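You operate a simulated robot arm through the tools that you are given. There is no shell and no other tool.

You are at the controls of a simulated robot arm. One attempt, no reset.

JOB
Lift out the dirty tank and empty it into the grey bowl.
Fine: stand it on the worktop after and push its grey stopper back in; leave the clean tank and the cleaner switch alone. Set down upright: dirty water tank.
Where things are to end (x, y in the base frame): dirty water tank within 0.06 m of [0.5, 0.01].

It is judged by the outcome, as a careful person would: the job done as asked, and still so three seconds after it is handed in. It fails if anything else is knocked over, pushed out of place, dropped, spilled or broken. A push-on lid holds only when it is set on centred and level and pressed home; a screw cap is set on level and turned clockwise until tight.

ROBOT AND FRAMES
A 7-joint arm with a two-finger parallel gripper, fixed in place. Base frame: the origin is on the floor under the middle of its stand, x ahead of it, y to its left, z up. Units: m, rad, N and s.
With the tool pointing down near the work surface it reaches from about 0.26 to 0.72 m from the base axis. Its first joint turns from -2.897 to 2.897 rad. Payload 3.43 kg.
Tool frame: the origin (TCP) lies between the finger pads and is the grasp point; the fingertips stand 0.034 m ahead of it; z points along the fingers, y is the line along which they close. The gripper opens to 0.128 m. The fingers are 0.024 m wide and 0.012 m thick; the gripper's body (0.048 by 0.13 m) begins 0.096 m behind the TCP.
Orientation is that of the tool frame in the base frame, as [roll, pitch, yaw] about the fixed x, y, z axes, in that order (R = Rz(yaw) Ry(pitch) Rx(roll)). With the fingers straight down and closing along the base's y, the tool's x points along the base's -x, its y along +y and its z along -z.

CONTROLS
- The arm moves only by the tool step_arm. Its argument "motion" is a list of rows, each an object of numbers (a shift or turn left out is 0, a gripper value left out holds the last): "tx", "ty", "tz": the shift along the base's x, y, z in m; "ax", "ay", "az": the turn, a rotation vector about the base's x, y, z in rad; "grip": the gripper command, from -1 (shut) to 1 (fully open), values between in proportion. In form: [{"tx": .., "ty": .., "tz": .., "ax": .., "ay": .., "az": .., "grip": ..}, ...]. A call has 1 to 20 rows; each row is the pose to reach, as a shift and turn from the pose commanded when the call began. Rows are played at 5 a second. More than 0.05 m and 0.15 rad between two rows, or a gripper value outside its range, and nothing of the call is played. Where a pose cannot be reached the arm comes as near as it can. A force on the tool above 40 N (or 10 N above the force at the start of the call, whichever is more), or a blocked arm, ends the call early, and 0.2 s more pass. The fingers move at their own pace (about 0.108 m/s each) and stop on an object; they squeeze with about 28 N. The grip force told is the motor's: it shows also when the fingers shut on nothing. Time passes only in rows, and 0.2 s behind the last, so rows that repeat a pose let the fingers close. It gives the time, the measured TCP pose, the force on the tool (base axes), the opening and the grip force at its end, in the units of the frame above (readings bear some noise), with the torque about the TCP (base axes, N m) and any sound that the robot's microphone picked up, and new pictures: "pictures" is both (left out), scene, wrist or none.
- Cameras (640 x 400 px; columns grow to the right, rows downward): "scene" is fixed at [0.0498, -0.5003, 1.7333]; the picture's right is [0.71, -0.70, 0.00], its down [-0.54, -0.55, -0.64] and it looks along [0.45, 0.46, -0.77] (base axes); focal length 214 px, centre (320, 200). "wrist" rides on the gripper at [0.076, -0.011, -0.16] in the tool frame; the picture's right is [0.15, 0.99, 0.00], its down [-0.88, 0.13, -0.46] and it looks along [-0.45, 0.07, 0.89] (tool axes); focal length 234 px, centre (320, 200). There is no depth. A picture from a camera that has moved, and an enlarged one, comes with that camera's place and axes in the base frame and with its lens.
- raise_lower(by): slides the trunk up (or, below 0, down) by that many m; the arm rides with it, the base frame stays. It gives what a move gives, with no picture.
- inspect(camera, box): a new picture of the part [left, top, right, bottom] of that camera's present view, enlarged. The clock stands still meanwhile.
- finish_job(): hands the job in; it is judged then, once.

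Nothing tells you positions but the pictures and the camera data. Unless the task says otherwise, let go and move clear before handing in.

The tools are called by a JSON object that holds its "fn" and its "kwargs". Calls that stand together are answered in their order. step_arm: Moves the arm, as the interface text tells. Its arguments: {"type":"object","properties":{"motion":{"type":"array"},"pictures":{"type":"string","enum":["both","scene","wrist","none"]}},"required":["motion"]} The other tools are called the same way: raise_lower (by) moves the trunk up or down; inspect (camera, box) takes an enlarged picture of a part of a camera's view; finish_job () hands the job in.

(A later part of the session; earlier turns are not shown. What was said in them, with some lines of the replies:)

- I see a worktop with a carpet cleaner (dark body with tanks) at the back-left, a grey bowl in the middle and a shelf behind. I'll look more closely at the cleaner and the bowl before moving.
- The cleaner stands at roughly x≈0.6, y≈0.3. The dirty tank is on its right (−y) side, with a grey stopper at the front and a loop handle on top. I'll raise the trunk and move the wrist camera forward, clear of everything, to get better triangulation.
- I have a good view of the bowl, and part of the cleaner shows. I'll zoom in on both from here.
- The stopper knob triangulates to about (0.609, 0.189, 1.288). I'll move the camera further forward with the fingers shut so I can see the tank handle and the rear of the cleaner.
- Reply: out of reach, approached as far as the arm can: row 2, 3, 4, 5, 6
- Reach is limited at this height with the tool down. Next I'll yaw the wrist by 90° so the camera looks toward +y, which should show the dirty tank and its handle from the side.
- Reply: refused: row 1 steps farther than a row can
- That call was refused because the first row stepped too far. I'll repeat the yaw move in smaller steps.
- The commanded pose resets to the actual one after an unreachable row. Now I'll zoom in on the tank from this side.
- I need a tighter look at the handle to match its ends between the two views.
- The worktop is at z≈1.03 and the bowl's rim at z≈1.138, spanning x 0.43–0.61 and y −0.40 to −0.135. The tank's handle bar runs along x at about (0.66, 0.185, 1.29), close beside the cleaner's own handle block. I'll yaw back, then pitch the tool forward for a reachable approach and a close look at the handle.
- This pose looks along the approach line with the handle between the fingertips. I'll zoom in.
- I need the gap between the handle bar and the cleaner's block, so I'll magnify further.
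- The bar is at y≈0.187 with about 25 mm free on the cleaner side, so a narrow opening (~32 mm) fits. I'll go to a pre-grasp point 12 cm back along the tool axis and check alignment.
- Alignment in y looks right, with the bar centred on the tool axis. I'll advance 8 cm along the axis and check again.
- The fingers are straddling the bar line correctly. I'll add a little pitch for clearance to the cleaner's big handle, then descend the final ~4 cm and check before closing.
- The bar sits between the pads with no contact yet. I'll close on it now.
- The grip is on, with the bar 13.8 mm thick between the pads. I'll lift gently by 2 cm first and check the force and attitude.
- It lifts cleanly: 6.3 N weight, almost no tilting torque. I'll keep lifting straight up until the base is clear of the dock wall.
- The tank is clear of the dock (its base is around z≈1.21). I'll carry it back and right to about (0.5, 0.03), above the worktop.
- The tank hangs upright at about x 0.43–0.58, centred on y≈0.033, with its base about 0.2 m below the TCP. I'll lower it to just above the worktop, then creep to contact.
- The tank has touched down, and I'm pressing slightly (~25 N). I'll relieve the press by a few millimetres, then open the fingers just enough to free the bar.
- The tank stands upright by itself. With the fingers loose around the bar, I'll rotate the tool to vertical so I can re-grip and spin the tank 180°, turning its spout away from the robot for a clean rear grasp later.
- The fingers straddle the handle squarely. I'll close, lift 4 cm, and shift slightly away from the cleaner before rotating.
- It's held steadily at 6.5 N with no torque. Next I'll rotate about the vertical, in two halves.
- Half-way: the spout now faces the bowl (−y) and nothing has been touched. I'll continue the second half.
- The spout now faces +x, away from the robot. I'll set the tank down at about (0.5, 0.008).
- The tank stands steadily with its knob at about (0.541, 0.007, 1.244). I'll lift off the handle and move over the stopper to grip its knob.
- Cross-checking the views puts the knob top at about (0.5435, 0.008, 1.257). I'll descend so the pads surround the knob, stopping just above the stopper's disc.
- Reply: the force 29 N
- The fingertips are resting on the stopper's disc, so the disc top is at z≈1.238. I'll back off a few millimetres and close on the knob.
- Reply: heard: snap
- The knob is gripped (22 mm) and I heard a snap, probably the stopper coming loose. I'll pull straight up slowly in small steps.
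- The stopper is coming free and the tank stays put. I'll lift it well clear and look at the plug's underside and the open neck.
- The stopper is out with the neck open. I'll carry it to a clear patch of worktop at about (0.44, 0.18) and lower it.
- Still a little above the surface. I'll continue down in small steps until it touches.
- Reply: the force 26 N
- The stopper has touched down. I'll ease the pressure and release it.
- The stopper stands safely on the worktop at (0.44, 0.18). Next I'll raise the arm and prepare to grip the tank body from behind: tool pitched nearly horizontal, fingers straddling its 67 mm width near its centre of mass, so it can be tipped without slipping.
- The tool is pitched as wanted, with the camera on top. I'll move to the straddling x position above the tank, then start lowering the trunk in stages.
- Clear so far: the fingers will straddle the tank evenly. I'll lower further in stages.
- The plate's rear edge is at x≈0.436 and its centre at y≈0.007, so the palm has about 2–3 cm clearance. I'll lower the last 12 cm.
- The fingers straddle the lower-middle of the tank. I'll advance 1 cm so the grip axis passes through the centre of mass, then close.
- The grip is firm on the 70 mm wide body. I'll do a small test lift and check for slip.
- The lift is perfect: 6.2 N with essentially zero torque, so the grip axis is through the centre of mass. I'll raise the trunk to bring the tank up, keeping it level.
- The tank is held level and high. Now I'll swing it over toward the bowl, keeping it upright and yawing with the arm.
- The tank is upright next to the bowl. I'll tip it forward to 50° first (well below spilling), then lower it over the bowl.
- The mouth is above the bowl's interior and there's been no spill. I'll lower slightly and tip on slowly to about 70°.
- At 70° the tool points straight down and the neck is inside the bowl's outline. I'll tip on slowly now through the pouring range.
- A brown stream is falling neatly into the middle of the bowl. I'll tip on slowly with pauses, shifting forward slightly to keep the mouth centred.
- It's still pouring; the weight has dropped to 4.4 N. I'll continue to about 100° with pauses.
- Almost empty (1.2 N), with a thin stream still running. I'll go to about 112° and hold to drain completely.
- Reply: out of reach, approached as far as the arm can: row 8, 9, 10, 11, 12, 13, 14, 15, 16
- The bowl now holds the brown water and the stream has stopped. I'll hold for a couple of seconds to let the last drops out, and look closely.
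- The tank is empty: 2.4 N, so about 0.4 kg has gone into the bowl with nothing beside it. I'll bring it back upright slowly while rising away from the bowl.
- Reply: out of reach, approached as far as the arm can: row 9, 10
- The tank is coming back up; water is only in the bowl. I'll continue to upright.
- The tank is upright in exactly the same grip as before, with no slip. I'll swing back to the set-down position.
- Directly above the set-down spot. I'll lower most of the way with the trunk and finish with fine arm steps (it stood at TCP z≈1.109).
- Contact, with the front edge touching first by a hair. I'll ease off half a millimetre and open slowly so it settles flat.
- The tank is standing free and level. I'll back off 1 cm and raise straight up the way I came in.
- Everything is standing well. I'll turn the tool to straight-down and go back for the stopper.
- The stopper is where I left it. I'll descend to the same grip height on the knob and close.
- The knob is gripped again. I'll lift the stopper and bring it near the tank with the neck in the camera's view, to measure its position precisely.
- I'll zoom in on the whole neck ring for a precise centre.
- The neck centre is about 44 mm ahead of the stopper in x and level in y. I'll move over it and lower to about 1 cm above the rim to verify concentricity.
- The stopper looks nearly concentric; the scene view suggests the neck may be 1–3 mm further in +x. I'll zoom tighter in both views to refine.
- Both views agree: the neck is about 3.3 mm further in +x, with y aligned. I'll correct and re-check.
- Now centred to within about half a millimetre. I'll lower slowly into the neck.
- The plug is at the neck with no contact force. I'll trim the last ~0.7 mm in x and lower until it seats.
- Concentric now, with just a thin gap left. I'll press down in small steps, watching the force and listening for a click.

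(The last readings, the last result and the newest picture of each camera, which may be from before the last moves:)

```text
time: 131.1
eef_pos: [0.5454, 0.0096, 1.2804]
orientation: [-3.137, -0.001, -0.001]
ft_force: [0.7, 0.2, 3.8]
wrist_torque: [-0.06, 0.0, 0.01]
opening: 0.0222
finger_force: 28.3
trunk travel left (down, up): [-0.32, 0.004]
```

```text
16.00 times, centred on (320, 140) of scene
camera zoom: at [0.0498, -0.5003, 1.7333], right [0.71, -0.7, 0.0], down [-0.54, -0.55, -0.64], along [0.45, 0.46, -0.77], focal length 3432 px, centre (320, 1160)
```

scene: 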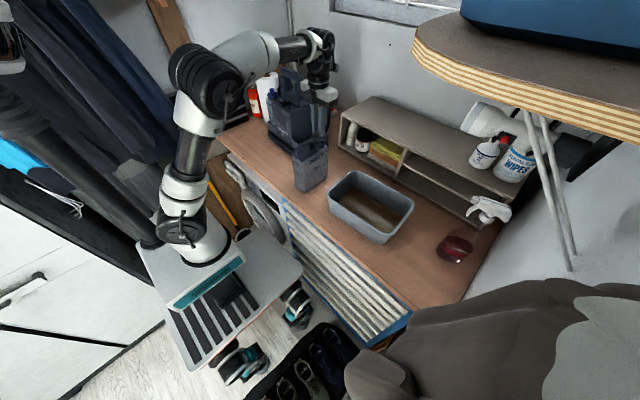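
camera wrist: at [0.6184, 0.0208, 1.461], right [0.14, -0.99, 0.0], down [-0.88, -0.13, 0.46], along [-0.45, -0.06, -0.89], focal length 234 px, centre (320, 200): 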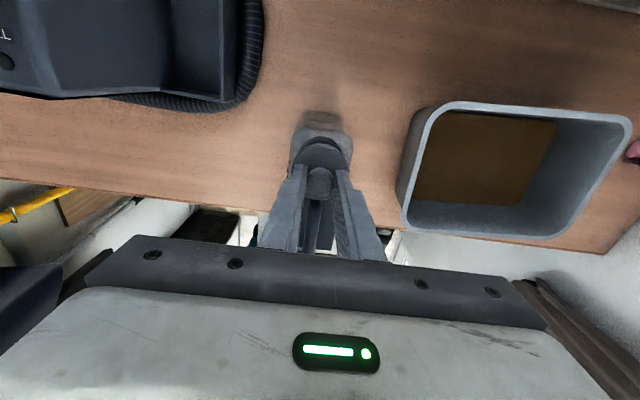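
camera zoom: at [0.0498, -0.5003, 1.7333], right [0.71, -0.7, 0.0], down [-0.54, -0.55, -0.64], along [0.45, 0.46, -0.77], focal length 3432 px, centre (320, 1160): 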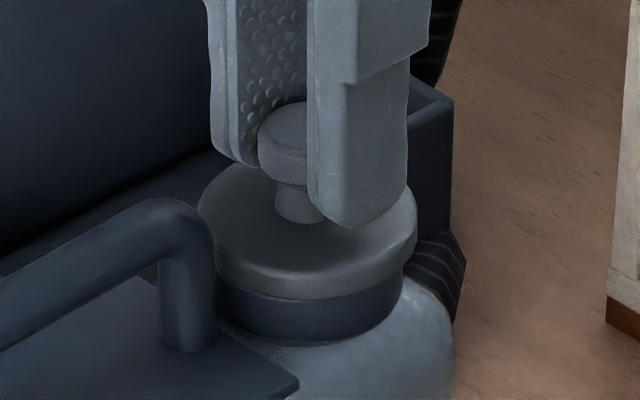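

{"fn": "step_arm", "kwargs": {"motion": [{"tz": -0.001}, {"tz": -0.002}, {"tz": -0.003}, {"tz": -0.003}], "pictures": "none"}}

{"fn": "inspect", "kwargs": {"camera": "scene", "box": [308, 128, 332, 152]}}

```text
time: 132.1
eef_pos: [0.5421, 0.0096, 1.2775]
orientation: [-3.138, -0.002, -0.002]
ft_force: [-2.8, 0.3, 28.8]
wrist_torque: [0.06, 0.05, 0.01]
opening: 0.0223
finger_force: 28.4
trunk travel left (down, up): [-0.32, 0.004]
heard: snap
```

```text
16.00 times, centred on (320, 140) of scene
camera zoom: at [0.0498, -0.5003, 1.7333], right [0.71, -0.7, 0.0], down [-0.54, -0.55, -0.64], along [0.45, 0.46, -0.77], focal length 3432 px, centre (320, 1160)
```

zoom: 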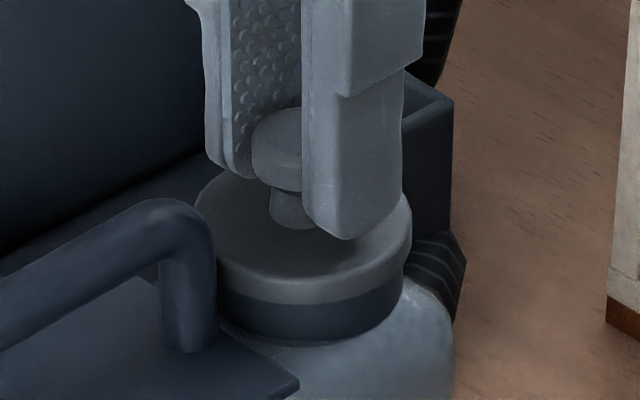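

A snap with 29 N of press: the stopper is home. I'll relieve most of the press (still slightly pushing) and then open the fingers.

{"fn": "step_arm", "kwargs": {"motion": [{"tz": 0.0008}, {"tz": 0.0012}, {"tz": 0.0012}], "pictures": "none"}}

```text
time: 132.9
eef_pos: [0.5433, 0.0104, 1.2775]
orientation: [-3.138, 0.0, 0.0]
ft_force: [-2.8, 1.8, 20.6]
wrist_torque: [0.04, -0.08, 0.05]
opening: 0.0221
finger_force: 28.0
trunk travel left (down, up): [-0.32, 0.004]
```

{"fn": "step_arm", "kwargs": {"motion": [{"tz": 0.001}, {"tz": 0.0015}, {"tz": 0.0015}], "pictures": "none"}}

```text
time: 133.7
eef_pos: [0.5446, 0.01, 1.277]
orientation: [-3.137, 0.002, -0.001]
ft_force: [-1.2, 1.5, 5.0]
wrist_torque: [0.0, 0.09, -0.01]
opening: 0.0223
finger_force: 27.9
trunk travel left (down, up): [-0.32, 0.004]
```

Light 5 N press remains. I'll open the fingers now.

{"fn": "step_arm", "kwargs": {"motion": [{"grip": -0.8}, {"grip": -0.6}, {"grip": -0.4}, {"grip": -0.2}, {"grip": -0.2}]}}

{"fn": "inspect", "kwargs": {"camera": "scene", "box": [304, 128, 336, 160]}}

{"fn": "inspect", "kwargs": {"camera": "wrist", "box": [270, 110, 370, 210]}}

```text
time: 134.9
eef_pos: [0.545, 0.0077, 1.2779]
orientation: [-3.137, 0.0, 0.0]
ft_force: [-0.1, 0.2, -0.6]
wrist_torque: [0.0, 0.0, 0.02]
opening: 0.0511
finger_force: 0.1
trunk travel left (down, up): [-0.32, 0.004]
camera wrist: at [0.621, 0.0201, 1.4381], right [0.15, -0.99, 0.0], down [-0.88, -0.13, 0.46], along [-0.45, -0.06, -0.89], focal length 234 px, centre (320, 200)
```

scene: 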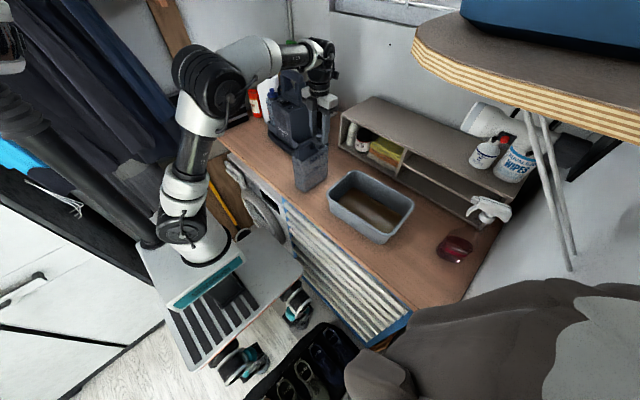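
wrist: 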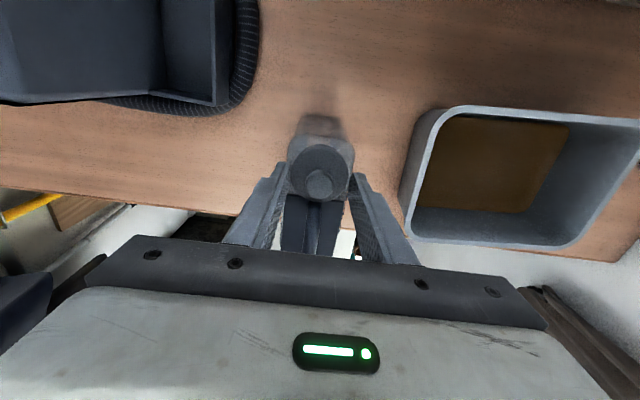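

```text
12.50 times, centred on (320, 144) of scene
camera zoom: at [0.0498, -0.5003, 1.7333], right [0.71, -0.7, 0.0], down [-0.54, -0.55, -0.64], along [0.45, 0.46, -0.77], focal length 2681 px, centre (320, 900)
```

zoom: 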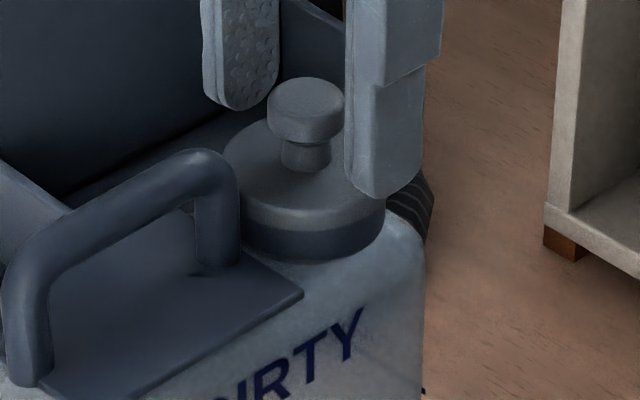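

```text
4.00 times, centred on (320, 160) of wrist
camera zoom: at [0.621, 0.0201, 1.4381], right [0.15, -0.99, 0.0], down [-0.88, -0.13, 0.46], along [-0.45, -0.06, -0.89], focal length 937 px, centre (320, 360)
```

zoom: 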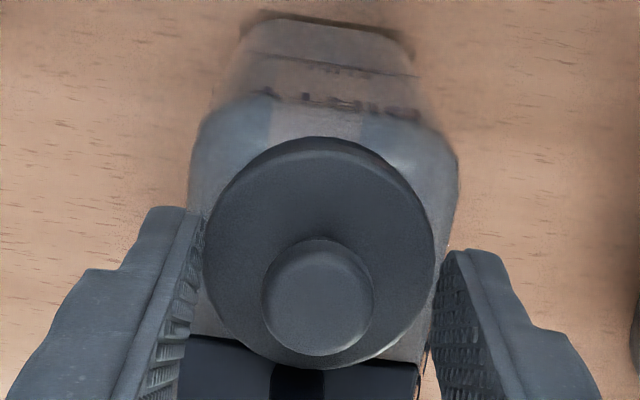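

The stopper sits level on the neck, with no gap visible and nothing pulled when I let go. For certainty I'll rise, close the fingers, and press once more squarely on top of the knob.

{"fn": "step_arm", "kwargs": {"motion": [{"tz": 0.02}, {"tz": 0.045}, {"tz": 0.065}, {"tz": 0.065, "grip": -1}, {"tz": 0.065, "grip": -1}, {"tz": 0.065, "grip": -1}]}}

{"fn": "inspect", "kwargs": {"camera": "scene", "box": [304, 122, 336, 162]}}

{"fn": "inspect", "kwargs": {"camera": "wrist", "box": [270, 110, 370, 210]}}

```text
time: 136.3
eef_pos: [0.5438, 0.0095, 1.3429]
orientation: [-3.138, 0.0, -0.001]
ft_force: [-0.2, 0.2, 0.1]
wrist_torque: [0.0, 0.03, -0.01]
opening: 0.0002
finger_force: 27.9
trunk travel left (down, up): [-0.32, 0.004]
camera wrist: at [0.6202, 0.0202, 1.502], right [0.14, -0.99, 0.0], down [-0.88, -0.13, 0.46], along [-0.45, -0.06, -0.89], focal length 234 px, centre (320, 200)
```

scene: 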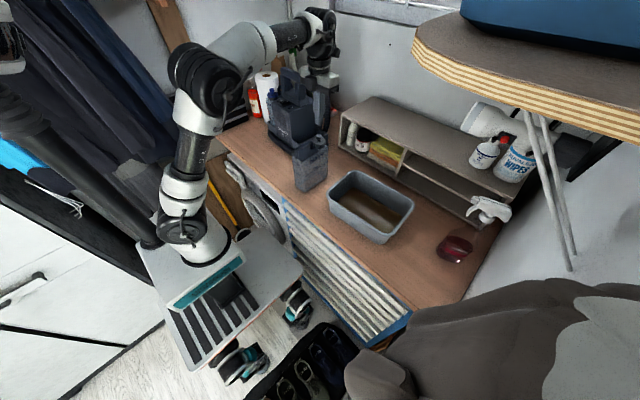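
wrist: 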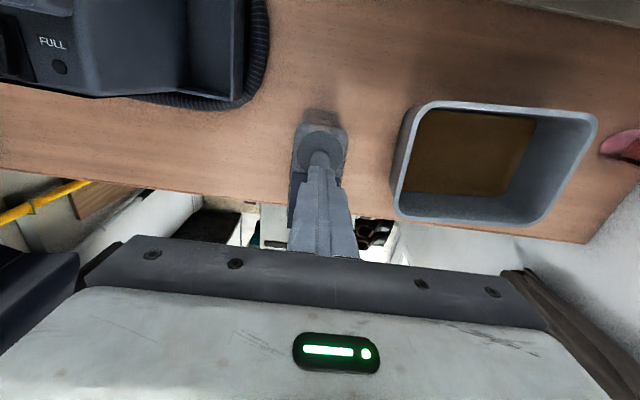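

```text
10.00 times, centred on (320, 142) of scene
camera zoom: at [0.0498, -0.5003, 1.7333], right [0.71, -0.7, 0.0], down [-0.54, -0.55, -0.64], along [0.45, 0.46, -0.77], focal length 2145 px, centre (320, 780)
```

zoom: 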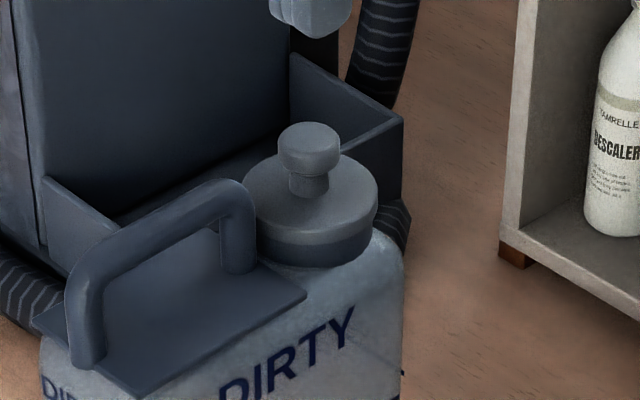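

```text
4.00 times, centred on (320, 160) of wrist
camera zoom: at [0.6202, 0.0202, 1.502], right [0.14, -0.99, 0.0], down [-0.88, -0.13, 0.46], along [-0.45, -0.06, -0.89], focal length 937 px, centre (320, 360)
```

zoom: 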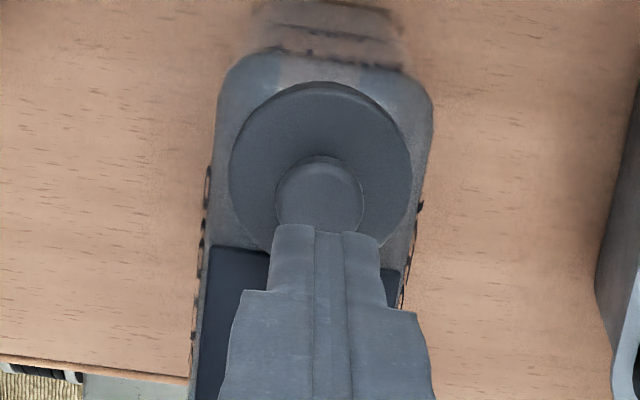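

The stopper is seated level and square on the neck. I'll do the final confirming press on the knob with closed fingers.

{"fn": "step_arm", "kwargs": {"motion": [{"tz": -0.012}, {"tz": -0.024}, {"tz": -0.034}, {"tz": -0.038}, {"tz": -0.041}, {"tz": -0.044}, {"tz": -0.046}, {"tz": -0.046}], "pictures": "none"}}

```text
time: 138.1
eef_pos: [0.5457, 0.0104, 1.2986]
orientation: [-3.137, 0.002, -0.002]
ft_force: [0.5, -0.5, -0.3]
wrist_torque: [-0.02, 0.01, 0.02]
opening: 0.0003
finger_force: 27.5
trunk travel left (down, up): [-0.32, 0.004]
```

{"fn": "step_arm", "kwargs": {"motion": [{"tz": -0.0015}, {"tz": -0.003}, {"tz": -0.0045}, {"tz": -0.006}, {"tz": -0.006}], "pictures": "none"}}

{"fn": "inspect", "kwargs": {"camera": "scene", "box": [304, 122, 336, 162]}}

```text
time: 139.3
eef_pos: [0.5452, 0.01, 1.2943]
orientation: [-3.137, -0.007, -0.002]
ft_force: [5.4, 0.2, 35.6]
wrist_torque: [0.04, 0.0, 0.03]
opening: 0.0
finger_force: 27.8
trunk travel left (down, up): [-0.32, 0.004]
```

```text
10.00 times, centred on (320, 142) of scene
camera zoom: at [0.0498, -0.5003, 1.7333], right [0.71, -0.7, 0.0], down [-0.54, -0.55, -0.64], along [0.45, 0.46, -0.77], focal length 2145 px, centre (320, 780)
```

zoom: 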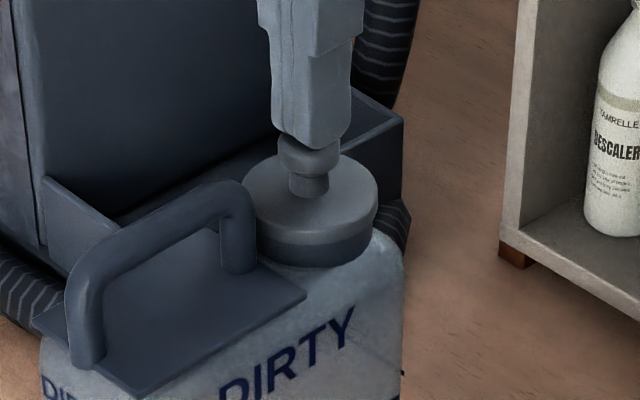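

35 N of press with no further travel or sound: it's firmly home. I'll retreat straight up and clear of everything.

{"fn": "step_arm", "kwargs": {"motion": [{"tz": 0.01}, {"tz": 0.03}, {"tz": 0.06}, {"tz": 0.09}, {"tz": 0.12}, {"tz": 0.14, "tx": -0.03}, {"tz": 0.15, "tx": -0.07}, {"tz": 0.16, "tx": -0.11}, {"tz": 0.17, "tx": -0.15}, {"tz": 0.17, "tx": -0.19}, {"tz": 0.17, "tx": -0.22}, {"tz": 0.17, "tx": -0.22}]}}

{"fn": "inspect", "kwargs": {"camera": "scene", "box": [230, 70, 430, 270]}}

{"fn": "inspect", "kwargs": {"camera": "scene", "box": [280, 120, 350, 200]}}

```text
time: 141.9
eef_pos: [0.324, 0.0097, 1.4603]
orientation: [-3.139, 0.001, -0.005]
ft_force: [-0.1, 0.2, 0.6]
wrist_torque: [-0.02, -0.03, -0.02]
opening: 0.0
finger_force: 28.2
trunk travel left (down, up): [-0.32, 0.004]
camera wrist: at [0.4001, 0.0206, 1.6198], right [0.14, -0.99, 0.0], down [-0.88, -0.13, 0.46], along [-0.45, -0.06, -0.89], focal length 234 px, centre (320, 200)
```

scene: 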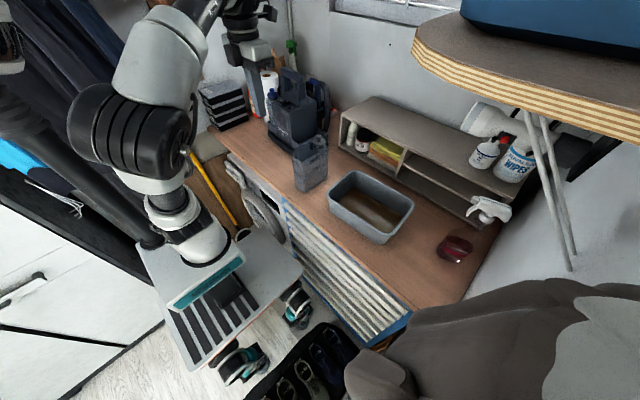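
wrist: 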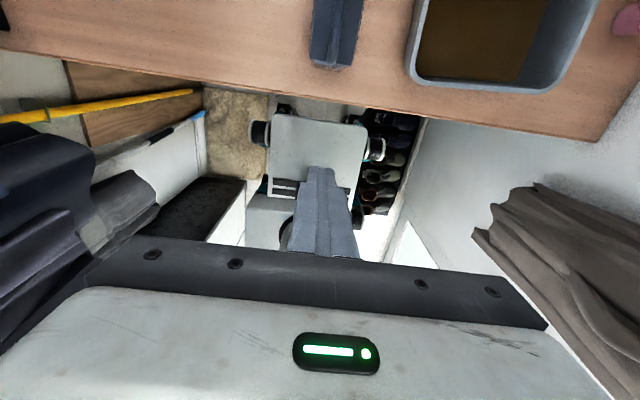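

```text
2.00 times, centred on (330, 170) of scene
camera zoom: at [0.0498, -0.5003, 1.7333], right [0.71, -0.7, 0.0], down [-0.54, -0.55, -0.64], along [0.45, 0.46, -0.77], focal length 429 px, centre (300, 260)
```

zoom: 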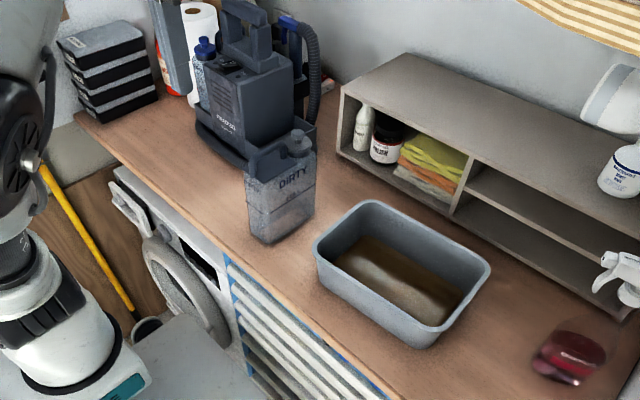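

```text
5.00 times, centred on (315, 160) of scene
camera zoom: at [0.0498, -0.5003, 1.7333], right [0.71, -0.7, 0.0], down [-0.54, -0.55, -0.64], along [0.45, 0.46, -0.77], focal length 1072 px, centre (345, 400)
```

zoom: 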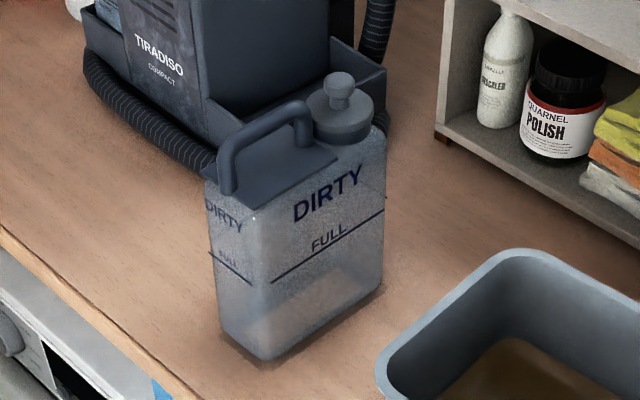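

The dirty tank is empty and upright on the worktop at about (0.505, 0.009), with its grey stopper pressed in. The brown water is all in the bowl with no spills. The clean tank and the switch were not touched, and the arm is clear, so I'm handing in.

{"fn": "finish_job", "kwargs": {}}

```text
The job is handed in.
```

The job is done and handed in; I haven't seen the judge's result.

- **Emptying:** I lifted the dirty tank out of the cleaner and poured it into the grey bowl. About 0.4 kg of brown water came out, and I saw none land outside the bowl.
- **Tank position:** It now stands upright on the worktop at about (0.505, 0.009), well within 0.06 m of the target. Its spout faces away from the robot, the opposite way to how it sat in the cleaner.
- **Stopper:** It snapped back into the neck. I then pressed it again with about 35 N, and it did not move any further.
- **Everything else:** I didn't touch the clean tank or the cleaner switch. In the last pictures nothing looked knocked over or moved, and the arm is clear of the worktop.
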